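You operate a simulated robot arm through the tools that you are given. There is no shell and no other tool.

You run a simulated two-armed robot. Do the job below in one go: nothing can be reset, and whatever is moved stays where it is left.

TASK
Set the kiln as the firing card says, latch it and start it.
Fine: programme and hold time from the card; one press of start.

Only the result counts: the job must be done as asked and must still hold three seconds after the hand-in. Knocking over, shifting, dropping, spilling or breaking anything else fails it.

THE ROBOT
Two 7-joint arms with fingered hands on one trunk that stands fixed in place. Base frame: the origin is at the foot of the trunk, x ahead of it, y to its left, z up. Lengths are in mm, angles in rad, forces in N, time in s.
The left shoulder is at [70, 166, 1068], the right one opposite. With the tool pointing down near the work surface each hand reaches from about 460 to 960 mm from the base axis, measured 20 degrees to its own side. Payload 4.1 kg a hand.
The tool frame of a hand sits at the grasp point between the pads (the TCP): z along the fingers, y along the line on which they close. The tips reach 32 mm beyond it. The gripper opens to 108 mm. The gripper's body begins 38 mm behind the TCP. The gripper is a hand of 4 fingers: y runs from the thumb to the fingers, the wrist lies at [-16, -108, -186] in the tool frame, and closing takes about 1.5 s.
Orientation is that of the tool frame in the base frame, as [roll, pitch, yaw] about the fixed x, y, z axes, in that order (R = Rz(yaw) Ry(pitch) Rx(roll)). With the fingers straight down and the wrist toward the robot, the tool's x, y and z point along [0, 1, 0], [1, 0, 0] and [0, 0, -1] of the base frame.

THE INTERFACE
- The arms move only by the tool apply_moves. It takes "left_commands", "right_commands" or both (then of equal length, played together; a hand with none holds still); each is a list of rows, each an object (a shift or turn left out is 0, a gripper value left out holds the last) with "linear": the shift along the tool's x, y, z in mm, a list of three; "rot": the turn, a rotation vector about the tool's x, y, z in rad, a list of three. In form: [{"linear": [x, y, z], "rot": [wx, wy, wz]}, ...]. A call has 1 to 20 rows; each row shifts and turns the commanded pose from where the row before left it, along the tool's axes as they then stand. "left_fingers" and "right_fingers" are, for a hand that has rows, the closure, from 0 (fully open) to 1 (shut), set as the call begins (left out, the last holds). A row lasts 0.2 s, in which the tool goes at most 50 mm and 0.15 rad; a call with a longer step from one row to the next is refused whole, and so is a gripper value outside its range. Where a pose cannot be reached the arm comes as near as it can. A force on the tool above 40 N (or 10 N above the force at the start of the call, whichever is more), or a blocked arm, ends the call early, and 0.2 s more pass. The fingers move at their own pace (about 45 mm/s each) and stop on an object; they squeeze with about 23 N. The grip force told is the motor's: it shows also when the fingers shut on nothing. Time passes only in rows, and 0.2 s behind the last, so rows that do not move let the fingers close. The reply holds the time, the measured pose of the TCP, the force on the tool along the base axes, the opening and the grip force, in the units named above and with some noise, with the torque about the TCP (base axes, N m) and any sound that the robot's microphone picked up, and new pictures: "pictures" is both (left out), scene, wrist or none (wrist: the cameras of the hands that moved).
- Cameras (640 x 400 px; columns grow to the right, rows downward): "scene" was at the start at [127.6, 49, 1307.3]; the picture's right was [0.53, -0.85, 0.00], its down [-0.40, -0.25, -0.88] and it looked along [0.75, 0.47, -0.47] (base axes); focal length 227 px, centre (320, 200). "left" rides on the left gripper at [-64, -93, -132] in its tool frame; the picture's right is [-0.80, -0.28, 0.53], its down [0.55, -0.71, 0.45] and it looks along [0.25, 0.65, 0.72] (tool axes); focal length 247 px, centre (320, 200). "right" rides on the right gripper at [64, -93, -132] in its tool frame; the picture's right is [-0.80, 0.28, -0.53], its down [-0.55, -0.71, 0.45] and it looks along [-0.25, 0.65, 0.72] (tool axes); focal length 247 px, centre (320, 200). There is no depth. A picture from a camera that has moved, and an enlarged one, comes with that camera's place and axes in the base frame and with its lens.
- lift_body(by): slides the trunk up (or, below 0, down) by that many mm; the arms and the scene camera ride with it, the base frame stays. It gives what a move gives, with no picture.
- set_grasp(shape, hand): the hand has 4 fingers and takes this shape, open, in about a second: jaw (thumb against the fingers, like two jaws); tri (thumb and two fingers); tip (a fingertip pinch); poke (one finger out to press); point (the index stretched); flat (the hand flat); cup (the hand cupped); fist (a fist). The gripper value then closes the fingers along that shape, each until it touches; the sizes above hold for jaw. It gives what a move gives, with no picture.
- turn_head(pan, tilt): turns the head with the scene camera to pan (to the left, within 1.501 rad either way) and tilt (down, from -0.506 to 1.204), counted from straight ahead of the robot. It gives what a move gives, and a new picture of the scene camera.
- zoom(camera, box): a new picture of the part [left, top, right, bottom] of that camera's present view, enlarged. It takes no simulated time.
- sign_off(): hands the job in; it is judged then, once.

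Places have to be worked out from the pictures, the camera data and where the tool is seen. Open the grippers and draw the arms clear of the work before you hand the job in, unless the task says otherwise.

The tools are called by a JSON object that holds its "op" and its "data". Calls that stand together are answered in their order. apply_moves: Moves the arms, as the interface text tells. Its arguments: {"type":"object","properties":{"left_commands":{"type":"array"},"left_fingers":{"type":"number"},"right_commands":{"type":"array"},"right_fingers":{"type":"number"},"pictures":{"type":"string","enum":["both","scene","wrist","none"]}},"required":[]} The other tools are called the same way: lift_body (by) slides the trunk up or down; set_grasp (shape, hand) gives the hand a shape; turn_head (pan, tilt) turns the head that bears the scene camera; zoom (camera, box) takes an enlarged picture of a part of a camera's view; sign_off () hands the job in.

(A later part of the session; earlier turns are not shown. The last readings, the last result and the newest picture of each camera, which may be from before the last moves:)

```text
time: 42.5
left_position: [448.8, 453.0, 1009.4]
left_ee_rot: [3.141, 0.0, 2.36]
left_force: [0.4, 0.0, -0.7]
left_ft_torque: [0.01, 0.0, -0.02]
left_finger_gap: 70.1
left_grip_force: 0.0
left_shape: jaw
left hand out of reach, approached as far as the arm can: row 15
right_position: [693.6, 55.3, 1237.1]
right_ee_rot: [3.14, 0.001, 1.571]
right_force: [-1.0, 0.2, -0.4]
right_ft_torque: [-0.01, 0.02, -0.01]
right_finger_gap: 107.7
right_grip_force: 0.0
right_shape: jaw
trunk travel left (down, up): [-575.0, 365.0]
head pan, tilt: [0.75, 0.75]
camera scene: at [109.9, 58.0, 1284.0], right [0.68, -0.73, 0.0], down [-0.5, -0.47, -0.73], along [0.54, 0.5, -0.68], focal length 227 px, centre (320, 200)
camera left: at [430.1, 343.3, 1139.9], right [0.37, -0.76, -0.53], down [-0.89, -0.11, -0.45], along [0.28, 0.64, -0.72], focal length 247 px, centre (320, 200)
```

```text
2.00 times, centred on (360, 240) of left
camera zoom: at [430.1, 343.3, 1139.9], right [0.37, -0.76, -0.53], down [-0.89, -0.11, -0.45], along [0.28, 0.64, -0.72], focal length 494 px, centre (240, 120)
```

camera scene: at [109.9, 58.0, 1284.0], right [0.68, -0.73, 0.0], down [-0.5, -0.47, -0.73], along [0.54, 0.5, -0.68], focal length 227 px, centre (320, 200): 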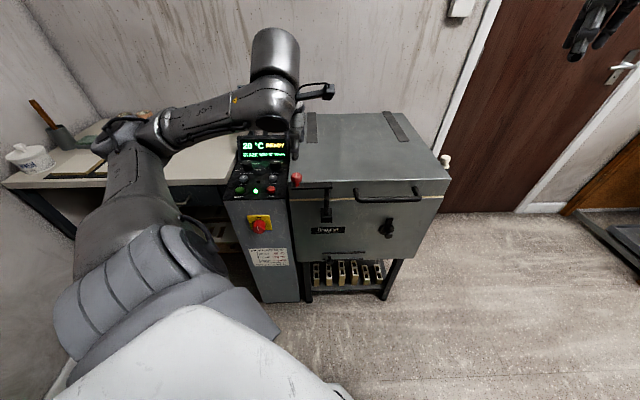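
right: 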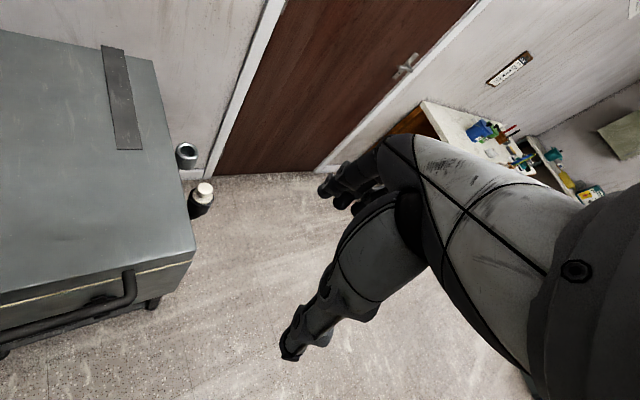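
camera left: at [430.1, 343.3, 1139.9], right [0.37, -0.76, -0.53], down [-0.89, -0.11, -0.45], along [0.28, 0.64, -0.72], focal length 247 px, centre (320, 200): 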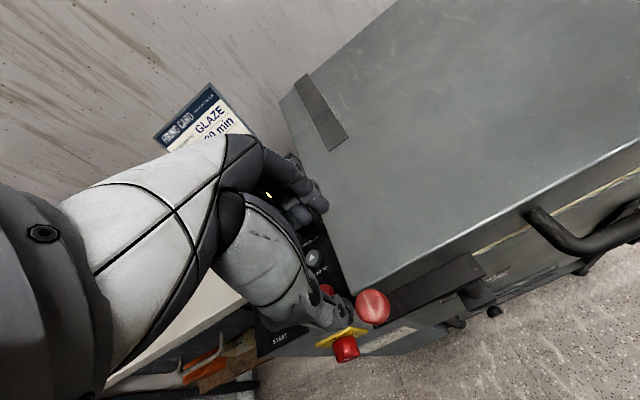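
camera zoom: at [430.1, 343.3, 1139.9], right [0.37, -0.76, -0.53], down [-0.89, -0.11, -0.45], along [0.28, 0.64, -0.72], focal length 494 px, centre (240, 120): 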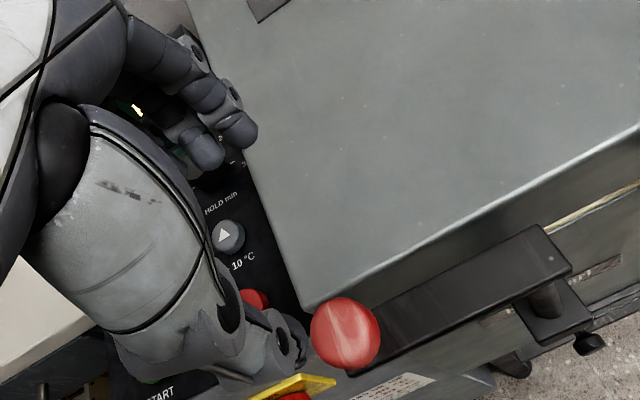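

The arm can't fold close enough for this pose, so row 15 stopped short. Raising the trunk will give the left arm room near the latch, so I'll lift it by 260 mm.

{"op": "lift_body", "data": {"by": 260}}

{"op": "turn_head", "data": {"pan": 0.75, "tilt": 0.95}}

{"op": "zoom", "data": {"camera": "left", "box": [240, 140, 480, 340]}}

```text
time: 45.2
left_position: [450.6, 452.9, 1268.7]
left_ee_rot: [-3.14, 0.001, 2.359]
left_force: [0.7, -0.3, -0.7]
left_ft_torque: [0.03, -0.03, -0.03]
left_finger_gap: 69.9
left_grip_force: 0.0
left_shape: jaw
right_position: [696.2, 54.7, 1496.6]
right_ee_rot: [-3.14, 0.0, 1.571]
right_force: [-0.1, 0.2, -0.8]
right_ft_torque: [-0.02, 0.0, 0.0]
right_finger_gap: 107.7
right_grip_force: 0.0
right_shape: jaw
trunk travel left (down, up): [-835.0, 105.0]
head pan, tilt: [0.75, 0.75]
```

```text
time: 45.9
left_position: [450.5, 452.4, 1267.8]
left_ee_rot: [-3.14, -0.001, 2.359]
left_force: [0.5, 0.4, 0.6]
left_ft_torque: [-0.03, 0.05, -0.02]
left_finger_gap: 70.1
left_grip_force: 0.0
left_shape: jaw
right_position: [693.4, 54.5, 1496.8]
right_ee_rot: [-3.141, 0.003, 1.57]
right_force: [0.1, 0.3, 0.4]
right_ft_torque: [0.04, 0.0, -0.03]
right_finger_gap: 107.8
right_grip_force: 0.1
right_shape: jaw
trunk travel left (down, up): [-835.0, 105.0]
head pan, tilt: [0.75, 0.949]
camera scene: at [103.5, 50.5, 1528.5], right [0.68, -0.73, 0.0], down [-0.59, -0.55, -0.58], along [0.43, 0.4, -0.81], focal length 227 px, centre (320, 200)
```

scene: 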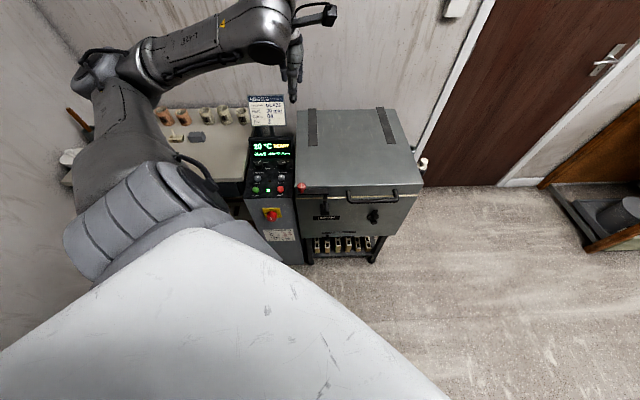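

```text
2.00 times, centred on (360, 240) of left
camera zoom: at [431.0, 343.0, 1399.8], right [0.37, -0.76, -0.53], down [-0.89, -0.11, -0.45], along [0.28, 0.64, -0.72], focal length 494 px, centre (240, 120)
```

zoom: 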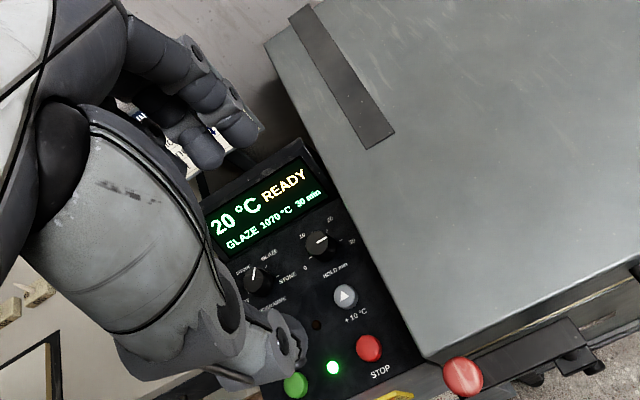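

The trunk is up and the ball still sits at about (424.7, 438.5, 912). The pivot post is near (481.5, 380), so the swing radius is about 81 mm. I'll bring the hand straight over the ball at z ≈ 989 with a 50 mm opening.

{"op": "apply_moves", "data": {"left_commands": [{"linear": [1.42, -4.67, 46.5]}, {"linear": [1.42, -4.67, 46.5]}, {"linear": [1.42, -4.67, 46.5]}, {"linear": [1.42, -4.67, 46.5]}, {"linear": [1.42, -4.67, 46.5]}, {"linear": [1.42, -4.67, 46.5]}, {"linear": [0, 0, 0]}], "left_fingers": 0.5}}

{"op": "zoom", "data": {"camera": "left", "box": [240, 160, 480, 360]}}

{"op": "zoom", "data": {"camera": "scene", "box": [230, 80, 400, 240]}}

```text
time: 47.5
left_position: [435.4, 448.1, 990.7]
left_ee_rot: [-3.14, -0.001, 2.359]
left_force: [-0.4, -0.3, -0.6]
left_ft_torque: [-0.02, 0.0, -0.04]
left_finger_gap: 54.3
left_grip_force: 0.0
left_shape: jaw
left hand out of reach, approached as far as the arm can: row 1
right_position: [693.8, 53.9, 1497.0]
right_ee_rot: [3.141, 0.0, 1.571]
right_force: [0.8, -0.4, 0.1]
right_ft_torque: [0.0, 0.03, -0.02]
right_finger_gap: 107.5
right_grip_force: 0.2
right_shape: jaw
trunk travel left (down, up): [-835.0, 105.0]
head pan, tilt: [0.75, 0.949]
camera scene: at [103.5, 50.6, 1528.4], right [0.68, -0.73, 0.0], down [-0.59, -0.55, -0.58], along [0.43, 0.4, -0.81], focal length 227 px, centre (320, 200)
camera left: at [416.4, 337.8, 1120.9], right [0.37, -0.76, -0.53], down [-0.89, -0.11, -0.45], along [0.28, 0.64, -0.72], focal length 247 px, centre (320, 200)
```

scene: 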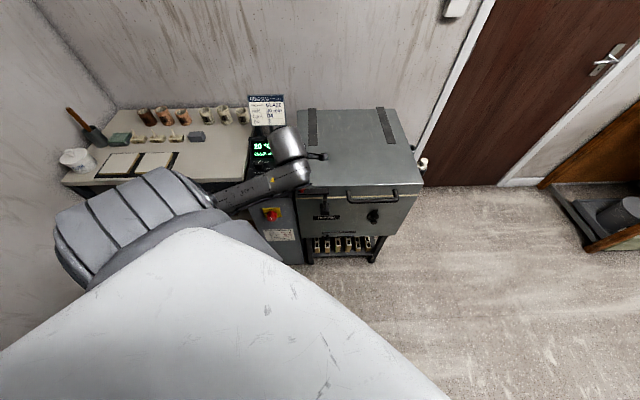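
left: 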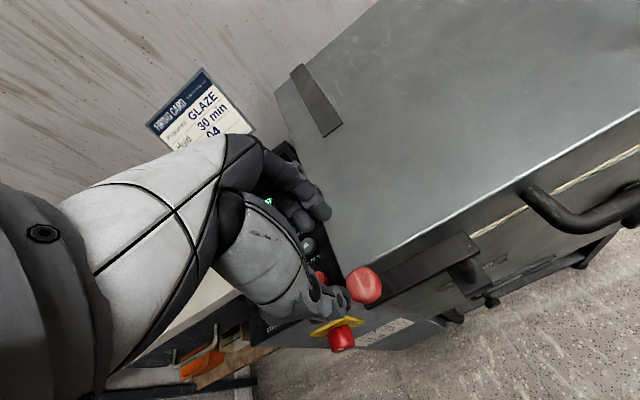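

```text
2.00 times, centred on (360, 260) of left
camera zoom: at [416.4, 337.8, 1120.9], right [0.37, -0.76, -0.53], down [-0.89, -0.11, -0.45], along [0.28, 0.64, -0.72], focal length 494 px, centre (240, 80)
```

zoom: 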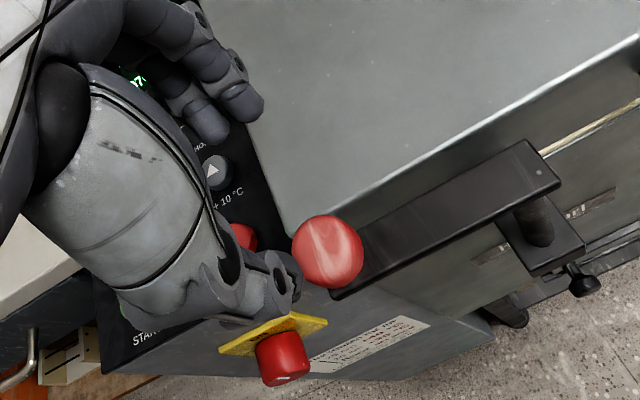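

```text
2.50 times, centred on (315, 160) of scene
camera zoom: at [103.5, 50.6, 1528.4], right [0.68, -0.73, 0.0], down [-0.59, -0.55, -0.58], along [0.43, 0.4, -0.81], focal length 568 px, centre (332, 300)
```

zoom: 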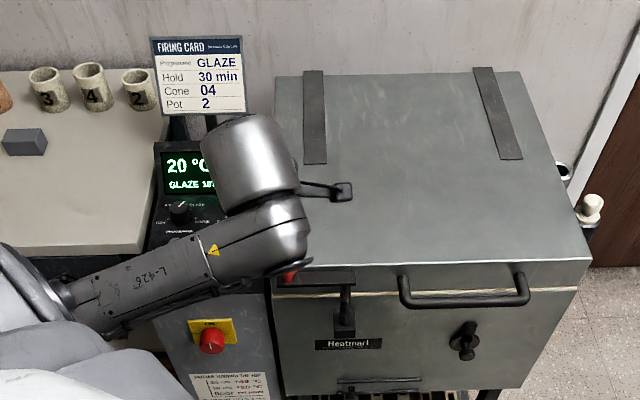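

Part of the first row was lost to reach, so the TCP is now at (435.5, 448.5, 991). I'll shift the remaining ~14 mm and drop to about 960 to check reach and alignment over the ball.

{"op": "apply_moves", "data": {"left_commands": [{"linear": [0.4, -7.2, 15]}, {"linear": [0.4, -7.2, 15]}, {"linear": [0, 0, 0]}], "pictures": "wrist"}}

{"op": "zoom", "data": {"camera": "left", "box": [240, 160, 480, 360]}}

{"op": "zoom", "data": {"camera": "scene", "box": [260, 130, 360, 220]}}

```text
time: 48.3
left_position: [427.1, 437.2, 959.7]
left_ee_rot: [-3.139, 0.001, 2.359]
left_force: [-0.7, 0.8, 0.0]
left_ft_torque: [0.02, -0.01, 0.01]
left_finger_gap: 54.5
left_grip_force: 0.2
left_shape: jaw
right_position: [694.2, 54.7, 1496.4]
right_ee_rot: [-3.14, 0.001, 1.571]
right_force: [0.1, 0.4, 0.3]
right_ft_torque: [0.02, 0.0, 0.0]
right_finger_gap: 107.6
right_grip_force: 0.1
right_shape: jaw
trunk travel left (down, up): [-835.0, 105.0]
head pan, tilt: [0.75, 0.949]
camera left: at [406.1, 327.3, 1090.1], right [0.37, -0.76, -0.53], down [-0.89, -0.11, -0.45], along [0.28, 0.64, -0.72], focal length 247 px, centre (320, 200)
```

left: 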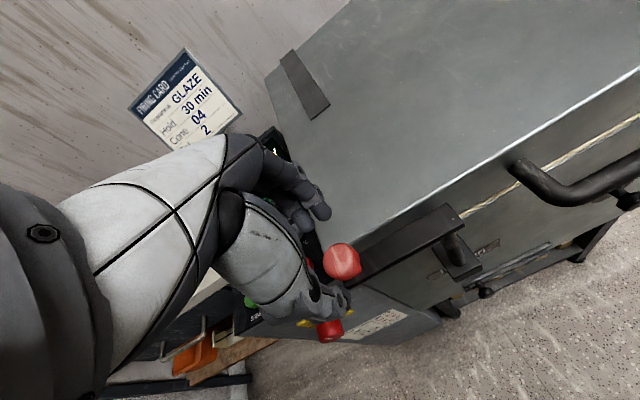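

```text
2.00 times, centred on (360, 260) of left
camera zoom: at [406.1, 327.3, 1090.1], right [0.37, -0.76, -0.53], down [-0.89, -0.11, -0.45], along [0.28, 0.64, -0.72], focal length 494 px, centre (240, 80)
```

zoom: 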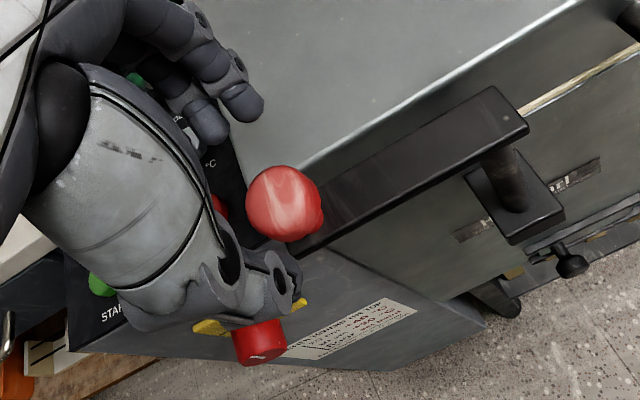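

```text
4.44 times, centred on (310, 175) of scene
camera zoom: at [103.6, 50.8, 1528.4], right [0.68, -0.73, 0.0], down [-0.59, -0.55, -0.58], along [0.43, 0.4, -0.81], focal length 1009 px, centre (364, 311)
```

zoom: 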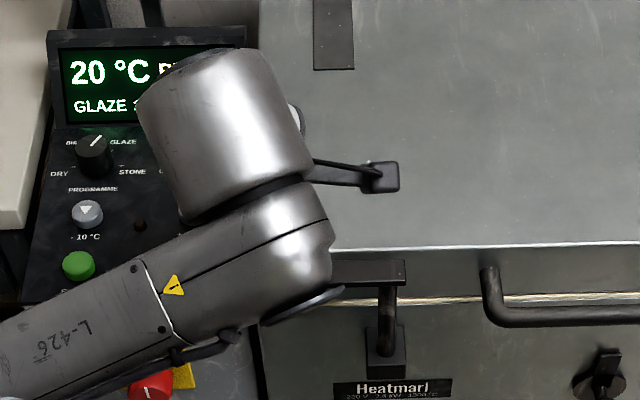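

The ball is within 2 mm of the TCP axis. I'll descend 30 mm so the thumb and fingers straddle it.

{"op": "apply_moves", "data": {"left_commands": [{"linear": [0, -1, 15]}, {"linear": [0, 0, 15]}, {"linear": [0, 0, 0]}], "pictures": "wrist"}}

{"op": "zoom", "data": {"camera": "left", "box": [240, 160, 480, 360]}}

```text
time: 49.1
left_position: [426.2, 435.0, 930.5]
left_ee_rot: [-3.139, -0.001, 2.361]
left_force: [0.1, -0.6, 0.0]
left_ft_torque: [-0.01, 0.01, -0.02]
left_finger_gap: 54.4
left_grip_force: 0.1
left_shape: jaw
right_position: [693.7, 55.6, 1497.0]
right_ee_rot: [3.141, 0.0, 1.571]
right_force: [0.2, -1.4, 0.2]
right_ft_torque: [0.0, 0.0, 0.02]
right_finger_gap: 107.8
right_grip_force: 0.1
right_shape: jaw
trunk travel left (down, up): [-835.0, 105.0]
head pan, tilt: [0.75, 0.949]
camera left: at [406.1, 325.0, 1061.9], right [0.37, -0.76, -0.53], down [-0.89, -0.11, -0.45], along [0.28, 0.64, -0.72], focal length 247 px, centre (320, 200)
```

left: 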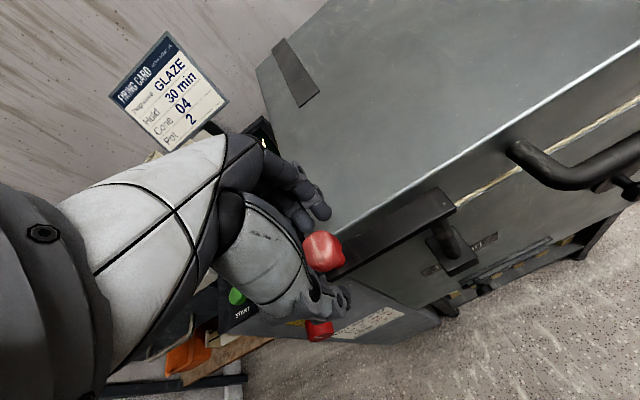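

```text
2.00 times, centred on (360, 260) of left
camera zoom: at [406.1, 325.0, 1061.9], right [0.37, -0.76, -0.53], down [-0.89, -0.11, -0.45], along [0.28, 0.64, -0.72], focal length 494 px, centre (240, 80)
```

zoom: 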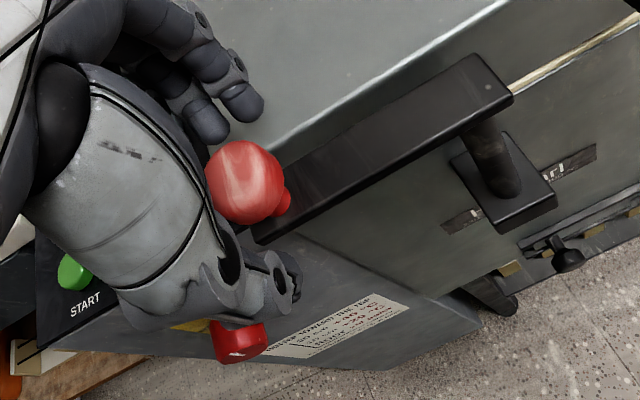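

The ball sits exactly between thumb and fingers. I'll start swinging it along the arc about the post, turning the hand with it, for half of the travel first.

{"op": "apply_moves", "data": {"left_commands": [{"linear": [-0.78, 11.05, 0], "rot": [0, 0, 0.14]}, {"linear": [-0.78, 11.05, 0], "rot": [0, 0, 0.14]}, {"linear": [-0.78, 11.05, 0], "rot": [0, 0, 0.14]}, {"linear": [-0.78, 11.05, 0], "rot": [0, 0, 0.14]}, {"linear": [-0.78, 11.05, 0], "rot": [0, 0, 0.14]}, {"linear": [0, 0, 0]}]}}

{"op": "zoom", "data": {"camera": "left", "box": [240, 160, 480, 360]}}

{"op": "zoom", "data": {"camera": "scene", "box": [260, 130, 360, 220]}}

```text
time: 50.5
left_position: [475.3, 460.2, 930.1]
left_ee_rot: [3.141, -0.001, 1.66]
left_force: [-0.4, -0.3, 0.1]
left_ft_torque: [0.02, 0.0, -0.04]
left_finger_gap: 54.5
left_grip_force: 0.1
left_shape: jaw
right_position: [694.2, 53.8, 1497.0]
right_ee_rot: [-3.141, -0.001, 1.572]
right_force: [0.2, 0.0, 0.2]
right_ft_torque: [0.01, 0.0, 0.0]
right_finger_gap: 107.6
right_grip_force: 0.1
right_shape: jaw
trunk travel left (down, up): [-835.0, 105.0]
head pan, tilt: [0.75, 0.949]
camera scene: at [103.0, 50.2, 1528.5], right [0.68, -0.73, 0.0], down [-0.59, -0.55, -0.58], along [0.43, 0.4, -0.81], focal length 227 px, centre (320, 200)
camera left: at [388.3, 388.7, 1061.9], right [-0.21, -0.82, -0.53], down [-0.75, 0.49, -0.45], along [0.62, 0.3, -0.72], focal length 247 px, centre (320, 200)
```

scene: 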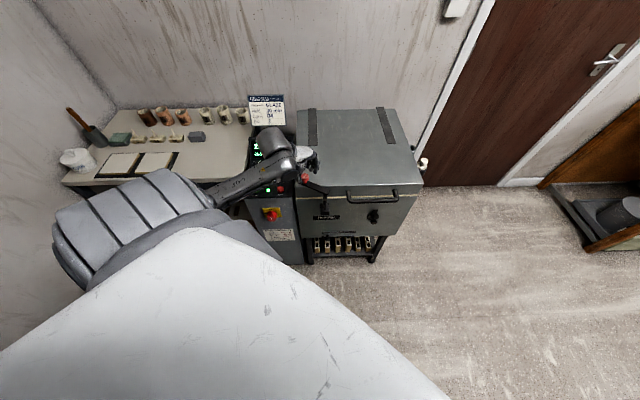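
left: 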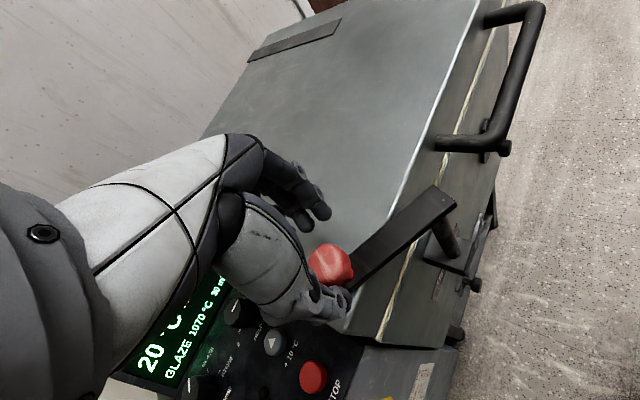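

```text
2.00 times, centred on (360, 260) of left
camera zoom: at [388.3, 388.7, 1061.9], right [-0.21, -0.82, -0.53], down [-0.75, 0.49, -0.45], along [0.62, 0.3, -0.72], focal length 494 px, centre (240, 80)
```

zoom: 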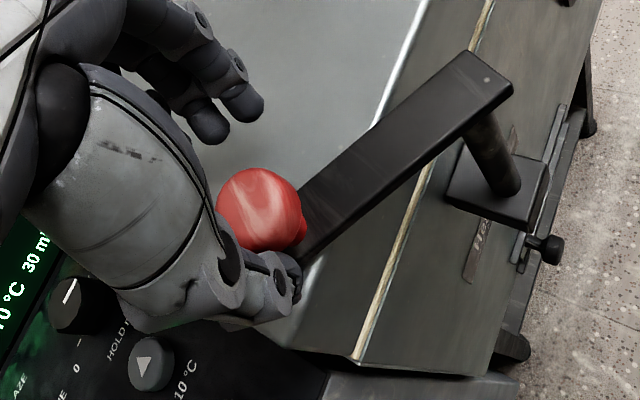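

```text
4.44 times, centred on (310, 175) of scene
camera zoom: at [103.0, 50.2, 1528.5], right [0.68, -0.73, 0.0], down [-0.59, -0.55, -0.58], along [0.43, 0.4, -0.81], focal length 1009 px, centre (364, 311)
```

zoom: 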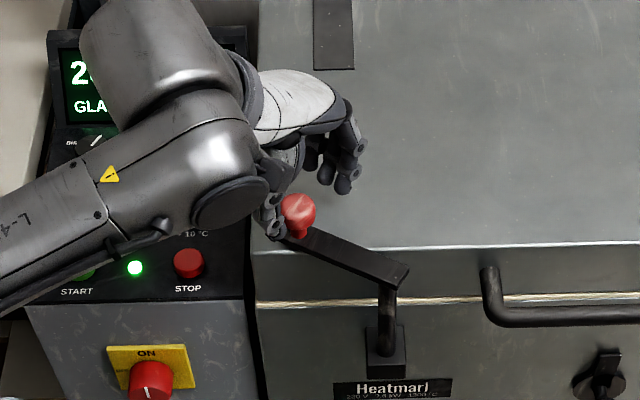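

The latch arm swings freely, pushed by the thumb. I'll continue the arc.

{"op": "apply_moves", "data": {"left_commands": [{"linear": [-0.78, 11.05, 0], "rot": [0, 0, 0.14]}, {"linear": [-0.78, 11.05, 0], "rot": [0, 0, 0.14]}, {"linear": [-0.78, 11.05, 0], "rot": [0, 0, 0.14]}, {"linear": [-0.78, 11.05, 0], "rot": [0, 0, 0.14]}, {"linear": [-0.78, 11.05, 0], "rot": [0, 0, 0.14]}, {"linear": [0, 0, 0]}]}}

{"op": "zoom", "data": {"camera": "left", "box": [240, 160, 480, 360]}}

{"op": "zoom", "data": {"camera": "scene", "box": [260, 130, 360, 220]}}

```text
time: 51.9
left_position: [527.0, 443.8, 930.3]
left_ee_rot: [-3.141, 0.001, 0.958]
left_force: [0.3, 0.2, -0.7]
left_ft_torque: [0.01, -0.02, -0.02]
left_finger_gap: 54.3
left_grip_force: 0.1
left_shape: jaw
right_position: [694.2, 54.5, 1496.8]
right_ee_rot: [-3.141, -0.001, 1.57]
right_force: [0.7, -0.5, 0.5]
right_ft_torque: [-0.02, 0.0, 0.02]
right_finger_gap: 107.5
right_grip_force: 0.0
right_shape: jaw
trunk travel left (down, up): [-835.0, 105.0]
head pan, tilt: [0.75, 0.949]
camera scene: at [102.8, 50.5, 1528.5], right [0.68, -0.73, 0.0], down [-0.59, -0.55, -0.58], along [0.43, 0.4, -0.81], focal length 227 px, centre (320, 200)
camera left: at [414.9, 445.9, 1061.9], right [-0.69, -0.49, -0.53], down [-0.26, 0.85, -0.45], along [0.67, -0.17, -0.72], focal length 247 px, centre (320, 200)
```

scene: 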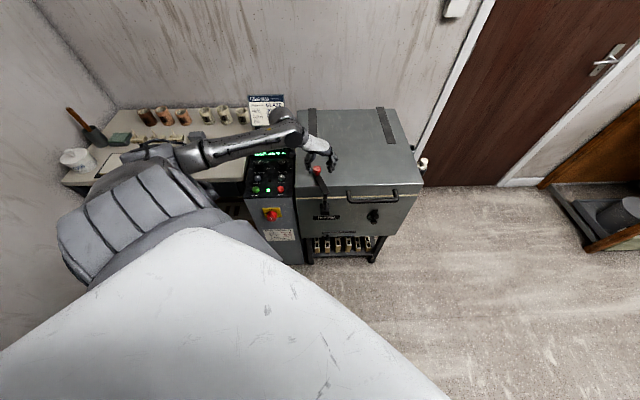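
left: 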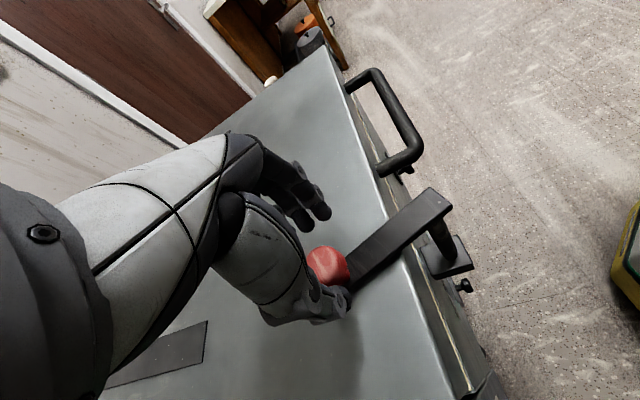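

```text
2.00 times, centred on (360, 260) of left
camera zoom: at [414.9, 445.9, 1061.9], right [-0.69, -0.49, -0.53], down [-0.26, 0.85, -0.45], along [0.67, -0.17, -0.72], focal length 494 px, centre (240, 80)
```

zoom: 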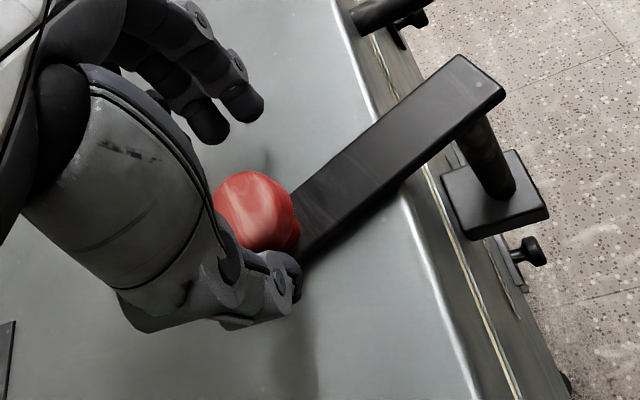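

```text
4.44 times, centred on (310, 175) of scene
camera zoom: at [102.8, 50.5, 1528.5], right [0.68, -0.73, 0.0], down [-0.59, -0.55, -0.58], along [0.43, 0.4, -0.81], focal length 1009 px, centre (364, 311)
```

zoom: 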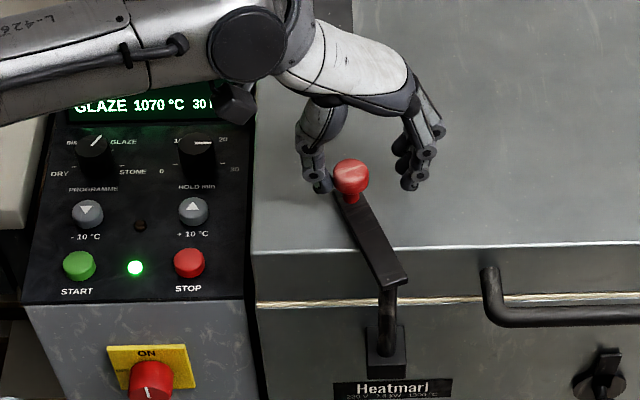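

The latch arm is about 17° short of pointing straight in over the lid, and there is still no resistance. I'll continue in smaller steps.

{"op": "apply_moves", "data": {"left_commands": [{"linear": [-0.2, 5.53, 0], "rot": [0, 0, 0.07]}, {"linear": [-0.2, 5.53, 0], "rot": [0, 0, 0.07]}, {"linear": [-0.2, 5.53, 0], "rot": [0, 0, 0.07]}, {"linear": [-0.2, 5.53, 0], "rot": [0, 0, 0.07]}, {"linear": [0, 0, 0]}]}}

{"op": "zoom", "data": {"camera": "left", "box": [240, 160, 480, 360]}}

{"op": "zoom", "data": {"camera": "scene", "box": [260, 130, 360, 220]}}

```text
time: 53.1
left_position: [543.7, 430.5, 930.3]
left_ee_rot: [3.139, 0.002, 0.678]
left_force: [0.0, -0.4, -0.9]
left_ft_torque: [0.0, -0.01, 0.0]
left_finger_gap: 54.4
left_grip_force: 0.1
left_shape: jaw
right_position: [693.2, 54.7, 1496.5]
right_ee_rot: [-3.14, 0.001, 1.572]
right_force: [-0.1, 0.9, 0.5]
right_ft_torque: [0.04, 0.01, -0.03]
right_finger_gap: 107.4
right_grip_force: 0.0
right_shape: jaw
trunk travel left (down, up): [-835.0, 105.0]
head pan, tilt: [0.75, 0.949]
camera scene: at [103.1, 50.6, 1528.5], right [0.68, -0.73, 0.0], down [-0.59, -0.55, -0.58], along [0.43, 0.4, -0.81], focal length 227 px, centre (320, 200)
camera left: at [435.3, 463.8, 1061.2], right [-0.8, -0.28, -0.53], down [-0.02, 0.89, -0.45], along [0.6, -0.35, -0.72], focal length 247 px, centre (320, 200)
```

scene: 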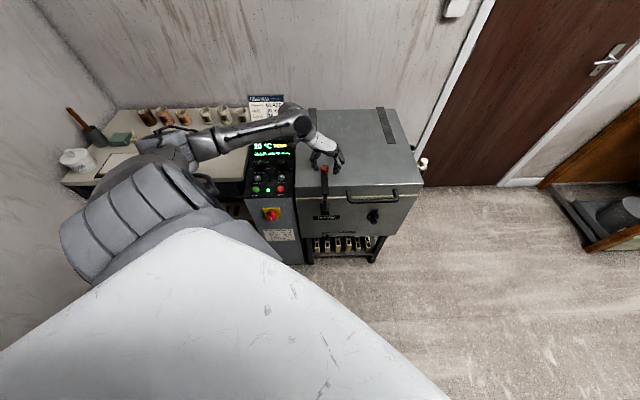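
left: 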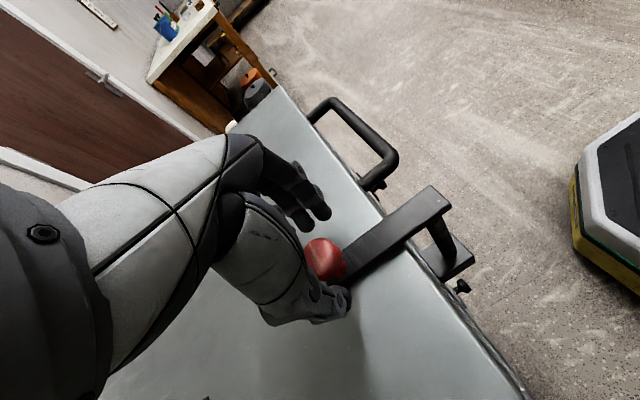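

```text
2.00 times, centred on (360, 260) of left
camera zoom: at [435.3, 463.8, 1061.2], right [-0.8, -0.28, -0.53], down [-0.02, 0.89, -0.45], along [0.6, -0.35, -0.72], focal length 494 px, centre (240, 80)
```

zoom: 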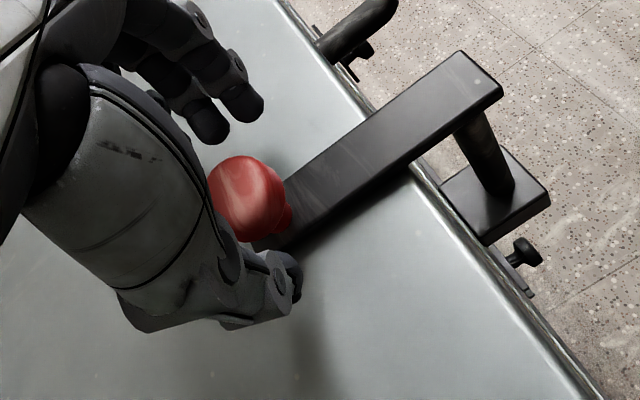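

```text
4.44 times, centred on (310, 175) of scene
camera zoom: at [103.1, 50.6, 1528.5], right [0.68, -0.73, 0.0], down [-0.59, -0.55, -0.58], along [0.43, 0.4, -0.81], focal length 1009 px, centre (364, 311)
```

zoom: 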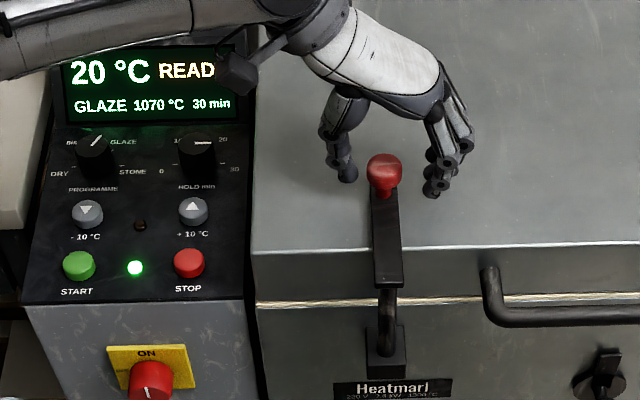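

The bar now points straight back over the lid, and the ball has moved slightly ahead of the thumb, as if it snapped into its end position. I'll push a little further along the arc to confirm it is against its stop.

{"op": "apply_moves", "data": {"left_commands": [{"linear": [-0.1, 3.5, 0], "rot": [0, 0, 0.045]}, {"linear": [-0.1, 3.5, 0], "rot": [0, 0, 0.045]}, {"linear": [0, 3, 0], "rot": [0, 0, 0.035]}, {"linear": [0, 0, 0]}]}}

{"op": "zoom", "data": {"camera": "left", "box": [240, 160, 480, 360]}}

{"op": "zoom", "data": {"camera": "scene", "box": [260, 130, 360, 220]}}

```text
time: 54.1
left_position: [548.6, 422.9, 930.1]
left_ee_rot: [-3.141, 0.001, 0.553]
left_force: [-1.9, 1.2, 0.2]
left_ft_torque: [0.04, 0.03, 0.04]
left_finger_gap: 55.6
left_grip_force: 0.1
left_shape: jaw
right_position: [693.6, 55.1, 1497.2]
right_ee_rot: [-3.14, 0.0, 1.572]
right_force: [-0.9, 1.0, 0.1]
right_ft_torque: [0.03, -0.03, 0.01]
right_finger_gap: 107.8
right_grip_force: 0.1
right_shape: jaw
trunk travel left (down, up): [-835.0, 105.0]
head pan, tilt: [0.75, 0.949]
camera scene: at [103.1, 50.7, 1528.5], right [0.68, -0.73, 0.0], down [-0.59, -0.55, -0.58], along [0.43, 0.4, -0.81], focal length 227 px, centre (320, 200)
camera left: at [444.2, 468.4, 1061.1], right [-0.83, -0.18, -0.53], down [0.1, 0.89, -0.45], along [0.55, -0.42, -0.72], focal length 247 px, centre (320, 200)
```

scene: 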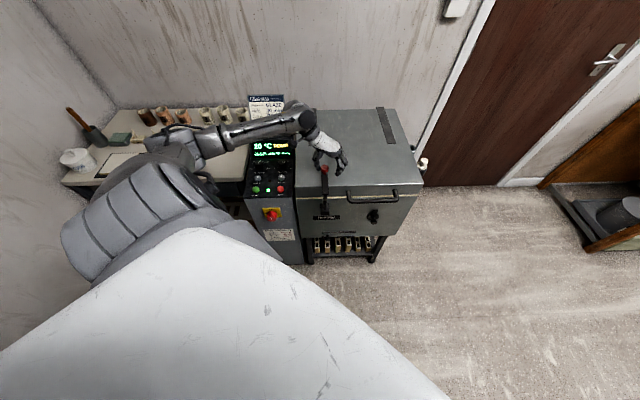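
left: 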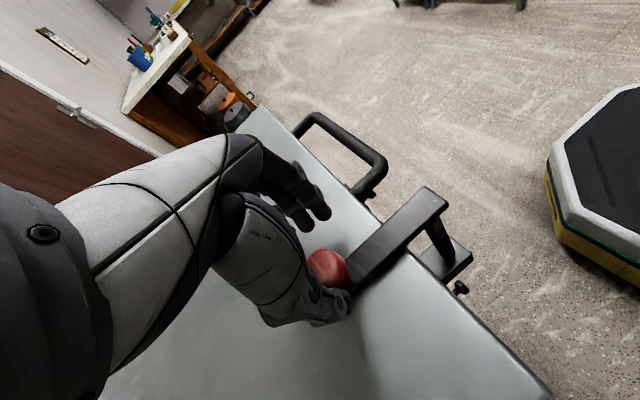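

```text
2.00 times, centred on (360, 260) of left
camera zoom: at [444.2, 468.4, 1061.1], right [-0.83, -0.18, -0.53], down [0.1, 0.89, -0.45], along [0.55, -0.42, -0.72], focal length 494 px, centre (240, 80)
```

zoom: 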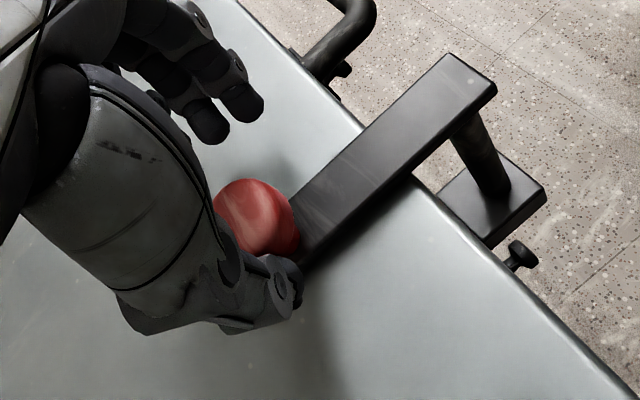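

```text
4.44 times, centred on (310, 175) of scene
camera zoom: at [103.1, 50.7, 1528.5], right [0.68, -0.73, 0.0], down [-0.59, -0.55, -0.58], along [0.43, 0.4, -0.81], focal length 1009 px, centre (364, 311)
```

zoom: 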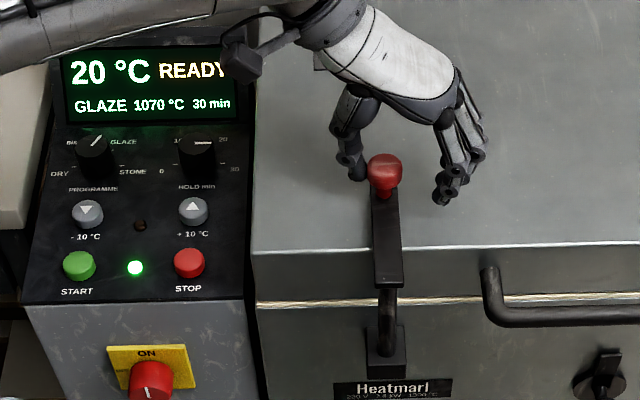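

The ball stayed at the same spot while the thumb met resistance, so the latch is fully across against its stop. I'll open the fingers and lift straight up clear of it.

{"op": "apply_moves", "data": {"left_commands": [{"linear": [0, -3, 0]}, {"linear": [0, 0, 0]}, {"linear": [0, 0, -25]}, {"linear": [0, 0, -35]}, {"linear": [0, 0, -45]}, {"linear": [0, 0, -45]}, {"linear": [0, 0, 0]}], "left_fingers": 0.35, "pictures": "scene"}}

{"op": "set_grasp", "data": {"hand": "left", "shape": "poke"}}

{"op": "zoom", "data": {"camera": "left", "box": [160, 100, 480, 300]}}

{"op": "zoom", "data": {"camera": "scene", "box": [260, 100, 400, 220]}}

```text
time: 55.7
left_position: [545.2, 426.7, 1082.0]
left_ee_rot: [3.141, 0.001, 0.555]
left_force: [-0.1, 0.0, -0.5]
left_ft_torque: [-0.01, -0.03, 0.01]
left_finger_gap: 69.8
left_grip_force: 0.0
left_shape: jaw
right_position: [693.2, 54.5, 1496.0]
right_ee_rot: [-3.141, 0.0, 1.571]
right_force: [-0.9, -0.8, 0.4]
right_ft_torque: [0.01, 0.03, 0.04]
right_finger_gap: 107.5
right_grip_force: 0.1
right_shape: jaw
trunk travel left (down, up): [-835.0, 105.0]
head pan, tilt: [0.75, 0.949]
camera scene: at [103.6, 50.8, 1528.4], right [0.68, -0.73, 0.0], down [-0.59, -0.55, -0.58], along [0.43, 0.4, -0.81], focal length 227 px, centre (320, 200)
```

scene: 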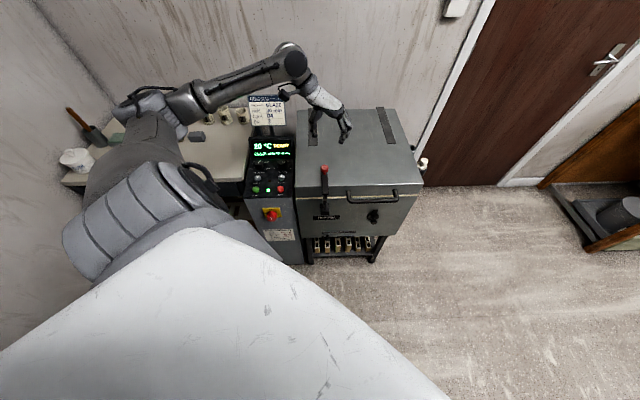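

```text
time: 56.6
left_position: [544.8, 427.6, 1082.1]
left_ee_rot: [3.141, 0.002, 0.556]
left_force: [0.5, 0.0, 1.1]
left_ft_torque: [0.02, -0.02, 0.02]
left_finger_gap: 0.0
left_grip_force: 0.1
left_shape: poke
right_position: [694.8, 53.3, 1497.0]
right_ee_rot: [3.141, 0.0, 1.569]
right_force: [0.8, 0.8, -0.7]
right_ft_torque: [-0.02, -0.03, 0.01]
right_finger_gap: 107.7
right_grip_force: 0.0
right_shape: jaw
trunk travel left (down, up): [-835.0, 105.0]
head pan, tilt: [0.75, 0.949]
```

```text
2.00 times, centred on (320, 200) of left
camera zoom: at [441.0, 472.5, 1212.6], right [-0.83, -0.18, -0.53], down [0.1, 0.89, -0.45], along [0.55, -0.42, -0.72], focal length 494 px, centre (320, 200)
```

zoom: 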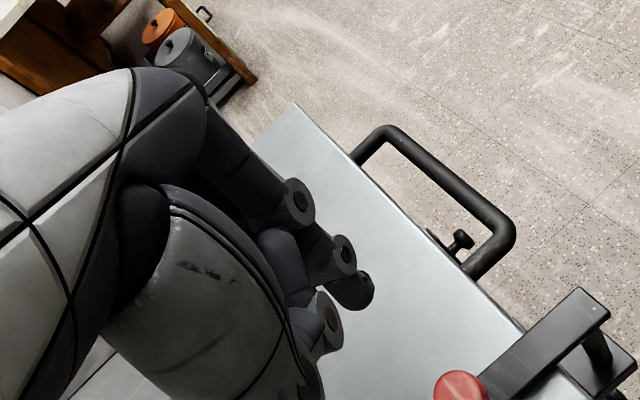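

```text
3.33 times, centred on (330, 160) of scene
camera zoom: at [103.3, 50.4, 1528.5], right [0.68, -0.73, 0.0], down [-0.59, -0.55, -0.58], along [0.43, 0.4, -0.81], focal length 757 px, centre (287, 333)
```

zoom: 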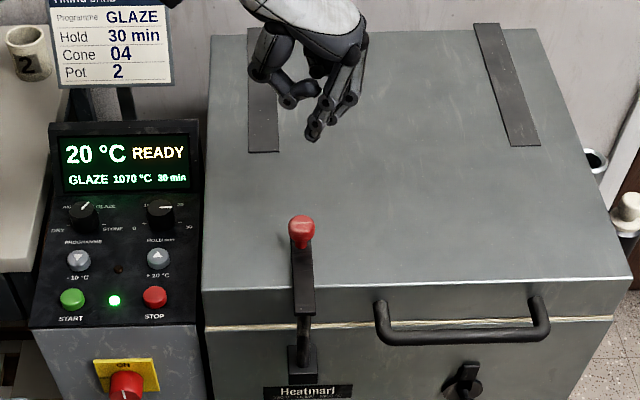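

The latch bar lies across the lid with the ball at the inner end. The poke fingertip works out at roughly [-8, 1, 31] in the tool frame, so I'll rotate to yaw 0 and bring the fingertip over START, staying high.

{"op": "apply_moves", "data": {"left_commands": [{"rot": [0, 0, -0.145]}, {"rot": [0, 0, -0.145]}, {"rot": [0, 0, -0.145]}, {"rot": [0, 0, -0.145]}, {"rot": [0, 0, -0.145]}, {"rot": [0, 0, -0.145]}, {"rot": [0, 0, -0.145]}, {"linear": [30, -29.3, 20]}, {"linear": [30, -29.3, 20]}, {"linear": [30, -29.3, 20]}, {"linear": [30, -29.3, 20]}, {"linear": [30, -29.3, 20]}, {"linear": [30, -29.3, 20]}, {"linear": [30, -29.3, 20]}, {"linear": [0, 0, 0]}]}}

{"op": "zoom", "data": {"camera": "left", "box": [220, 140, 460, 300]}}

{"op": "zoom", "data": {"camera": "scene", "box": [220, 110, 340, 220]}}

```text
time: 59.8
left_position: [342.2, 639.0, 940.9]
left_ee_rot: [-3.139, -0.002, 1.569]
left_force: [-0.2, -0.1, -0.2]
left_ft_torque: [-0.01, 0.02, -0.02]
left_finger_gap: 0.0
left_grip_force: 0.0
left_shape: poke
right_position: [695.3, 55.2, 1496.6]
right_ee_rot: [3.141, -0.001, 1.571]
right_force: [-0.4, -0.4, 0.0]
right_ft_torque: [0.01, 0.03, 0.0]
right_finger_gap: 107.6
right_grip_force: 0.0
right_shape: jaw
trunk travel left (down, up): [-835.0, 105.0]
head pan, tilt: [0.75, 0.949]
camera scene: at [103.7, 50.3, 1528.4], right [0.68, -0.73, 0.0], down [-0.59, -0.55, -0.58], along [0.43, 0.4, -0.81], focal length 227 px, centre (320, 200)
camera left: at [249.6, 575.0, 1071.6], right [-0.28, -0.8, -0.53], down [-0.71, 0.55, -0.45], along [0.65, 0.25, -0.72], focal length 247 px, centre (320, 200)
```

scene: 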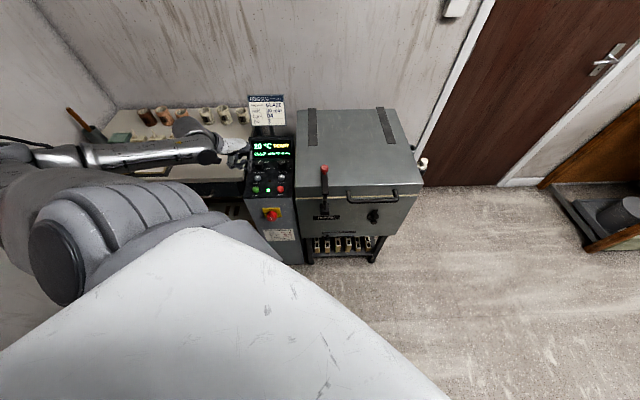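
left: 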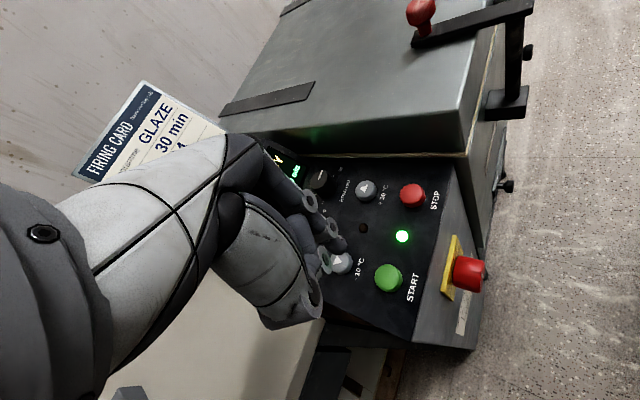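

```text
2.50 times, centred on (340, 220) of left
camera zoom: at [249.6, 575.0, 1071.6], right [-0.28, -0.8, -0.53], down [-0.71, 0.55, -0.45], along [0.65, 0.25, -0.72], focal length 617 px, centre (270, 150)
```

zoom: 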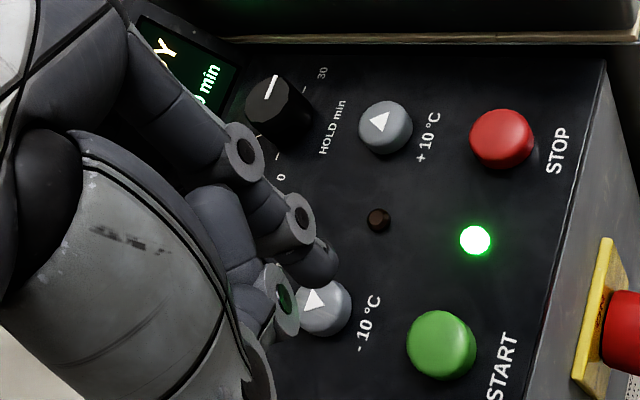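

```text
3.64 times, centred on (280, 165) of scene
camera zoom: at [103.7, 50.3, 1528.4], right [0.68, -0.73, 0.0], down [-0.59, -0.55, -0.58], along [0.43, 0.4, -0.81], focal length 825 px, centre (466, 327)
```

zoom: 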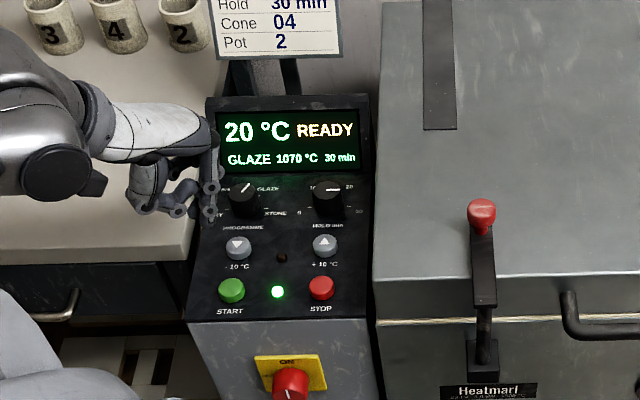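

START confirms at (341.3, 628.5, 806), and the latch and settings still look right. I'll zoom on the fingertip in both views to pin down its offset.

{"op": "zoom", "data": {"camera": "scene", "box": [235, 140, 285, 175]}}

{"op": "zoom", "data": {"camera": "left", "box": [280, 190, 380, 260]}}

```text
11.43 times, centred on (260, 158) of scene
camera zoom: at [103.7, 50.3, 1528.4], right [0.68, -0.73, 0.0], down [-0.59, -0.55, -0.58], along [0.43, 0.4, -0.81], focal length 2594 px, centre (1006, 686)
```

zoom: 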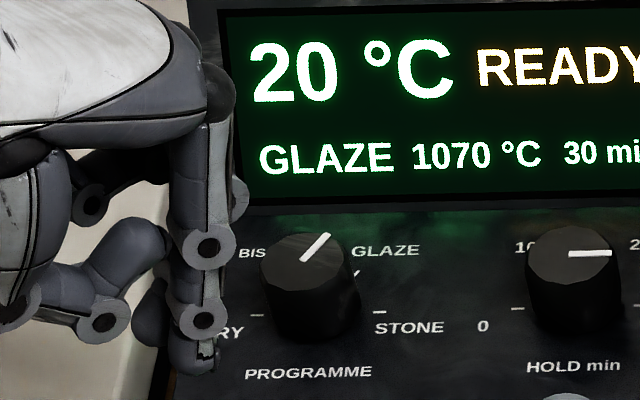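

```text
5.71 times, centred on (330, 225) of left
camera zoom: at [249.6, 575.0, 1071.6], right [-0.28, -0.8, -0.53], down [-0.71, 0.55, -0.45], along [0.65, 0.25, -0.72], focal length 1411 px, centre (263, 57)
```

zoom: 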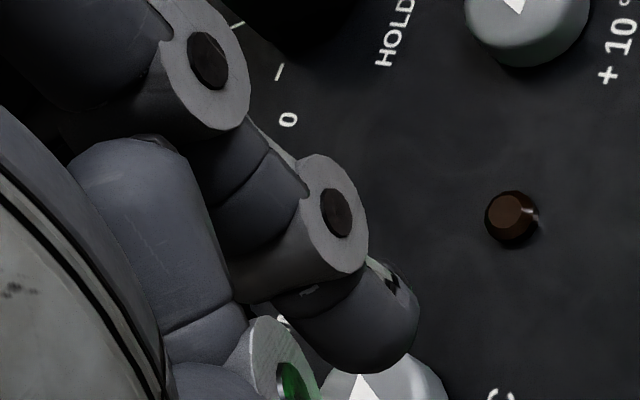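

The fingertip is near (347, 635, 902), so it needs to shift about (-5.7, -6.5). I'll do that and descend 55 mm, keeping roughly 40 mm above START for a visual check.

{"op": "apply_moves", "data": {"left_commands": [{"linear": [-3.2, -2.8, 20]}, {"linear": [-3.3, -2.9, 20]}, {"linear": [0, 0, 15]}, {"linear": [0, 0, 0]}]}}

{"op": "zoom", "data": {"camera": "scene", "box": [235, 155, 295, 205]}}

{"op": "zoom", "data": {"camera": "left", "box": [270, 190, 410, 300]}}

```text
time: 60.8
left_position: [337.5, 628.1, 885.1]
left_ee_rot: [3.142, 0.0, 1.569]
left_force: [-0.6, 0.0, -0.5]
left_ft_torque: [-0.01, -0.02, 0.0]
left_finger_gap: 0.0
left_grip_force: 0.0
left_shape: poke
right_position: [693.2, 53.9, 1496.4]
right_ee_rot: [3.14, 0.001, 1.571]
right_force: [0.2, -0.5, -0.6]
right_ft_torque: [-0.01, -0.03, 0.01]
right_finger_gap: 107.8
right_grip_force: 0.0
right_shape: jaw
trunk travel left (down, up): [-835.0, 105.0]
head pan, tilt: [0.75, 0.949]
camera scene: at [103.0, 50.6, 1528.5], right [0.68, -0.73, 0.0], down [-0.59, -0.55, -0.58], along [0.43, 0.4, -0.81], focal length 227 px, centre (320, 200)
camera left: at [244.7, 565.1, 1017.4], right [-0.28, -0.8, -0.53], down [-0.7, 0.55, -0.45], along [0.65, 0.25, -0.72], focal length 247 px, centre (320, 200)
```

scene: 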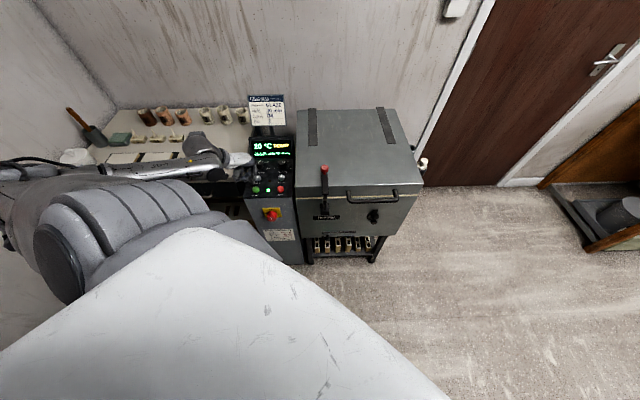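
left: 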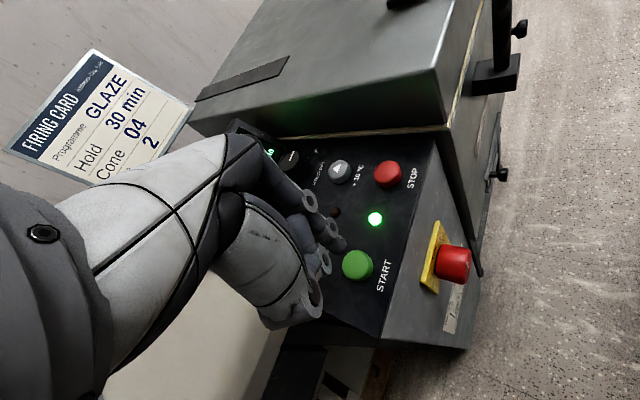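

```text
8.00 times, centred on (265, 180) of scene
camera zoom: at [103.0, 50.6, 1528.5], right [0.68, -0.73, 0.0], down [-0.59, -0.55, -0.58], along [0.43, 0.4, -0.81], focal length 1816 px, centre (760, 360)
```

zoom: 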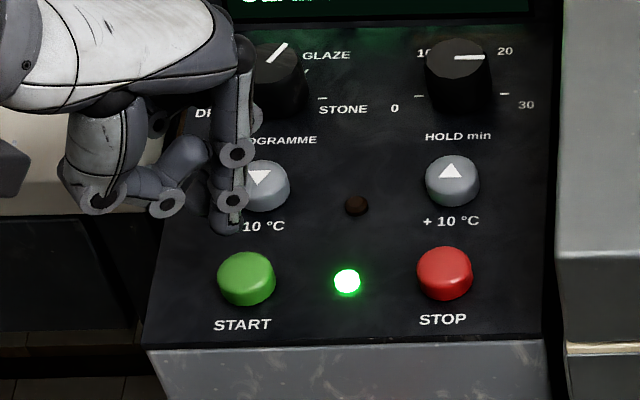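

```text
3.64 times, centred on (340, 245) of left
camera zoom: at [244.7, 565.1, 1017.4], right [-0.28, -0.8, -0.53], down [-0.7, 0.55, -0.45], along [0.65, 0.25, -0.72], focal length 898 px, centre (247, 36)
```

zoom: 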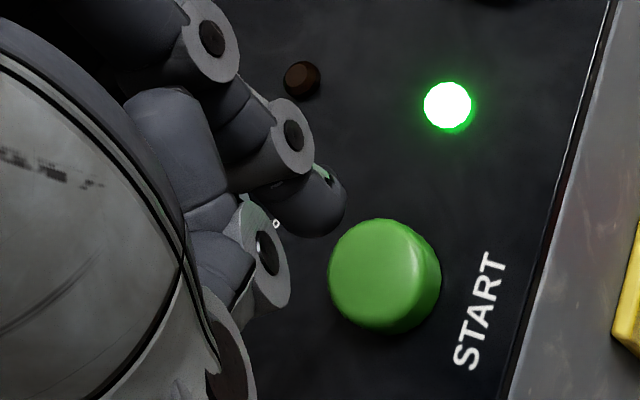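

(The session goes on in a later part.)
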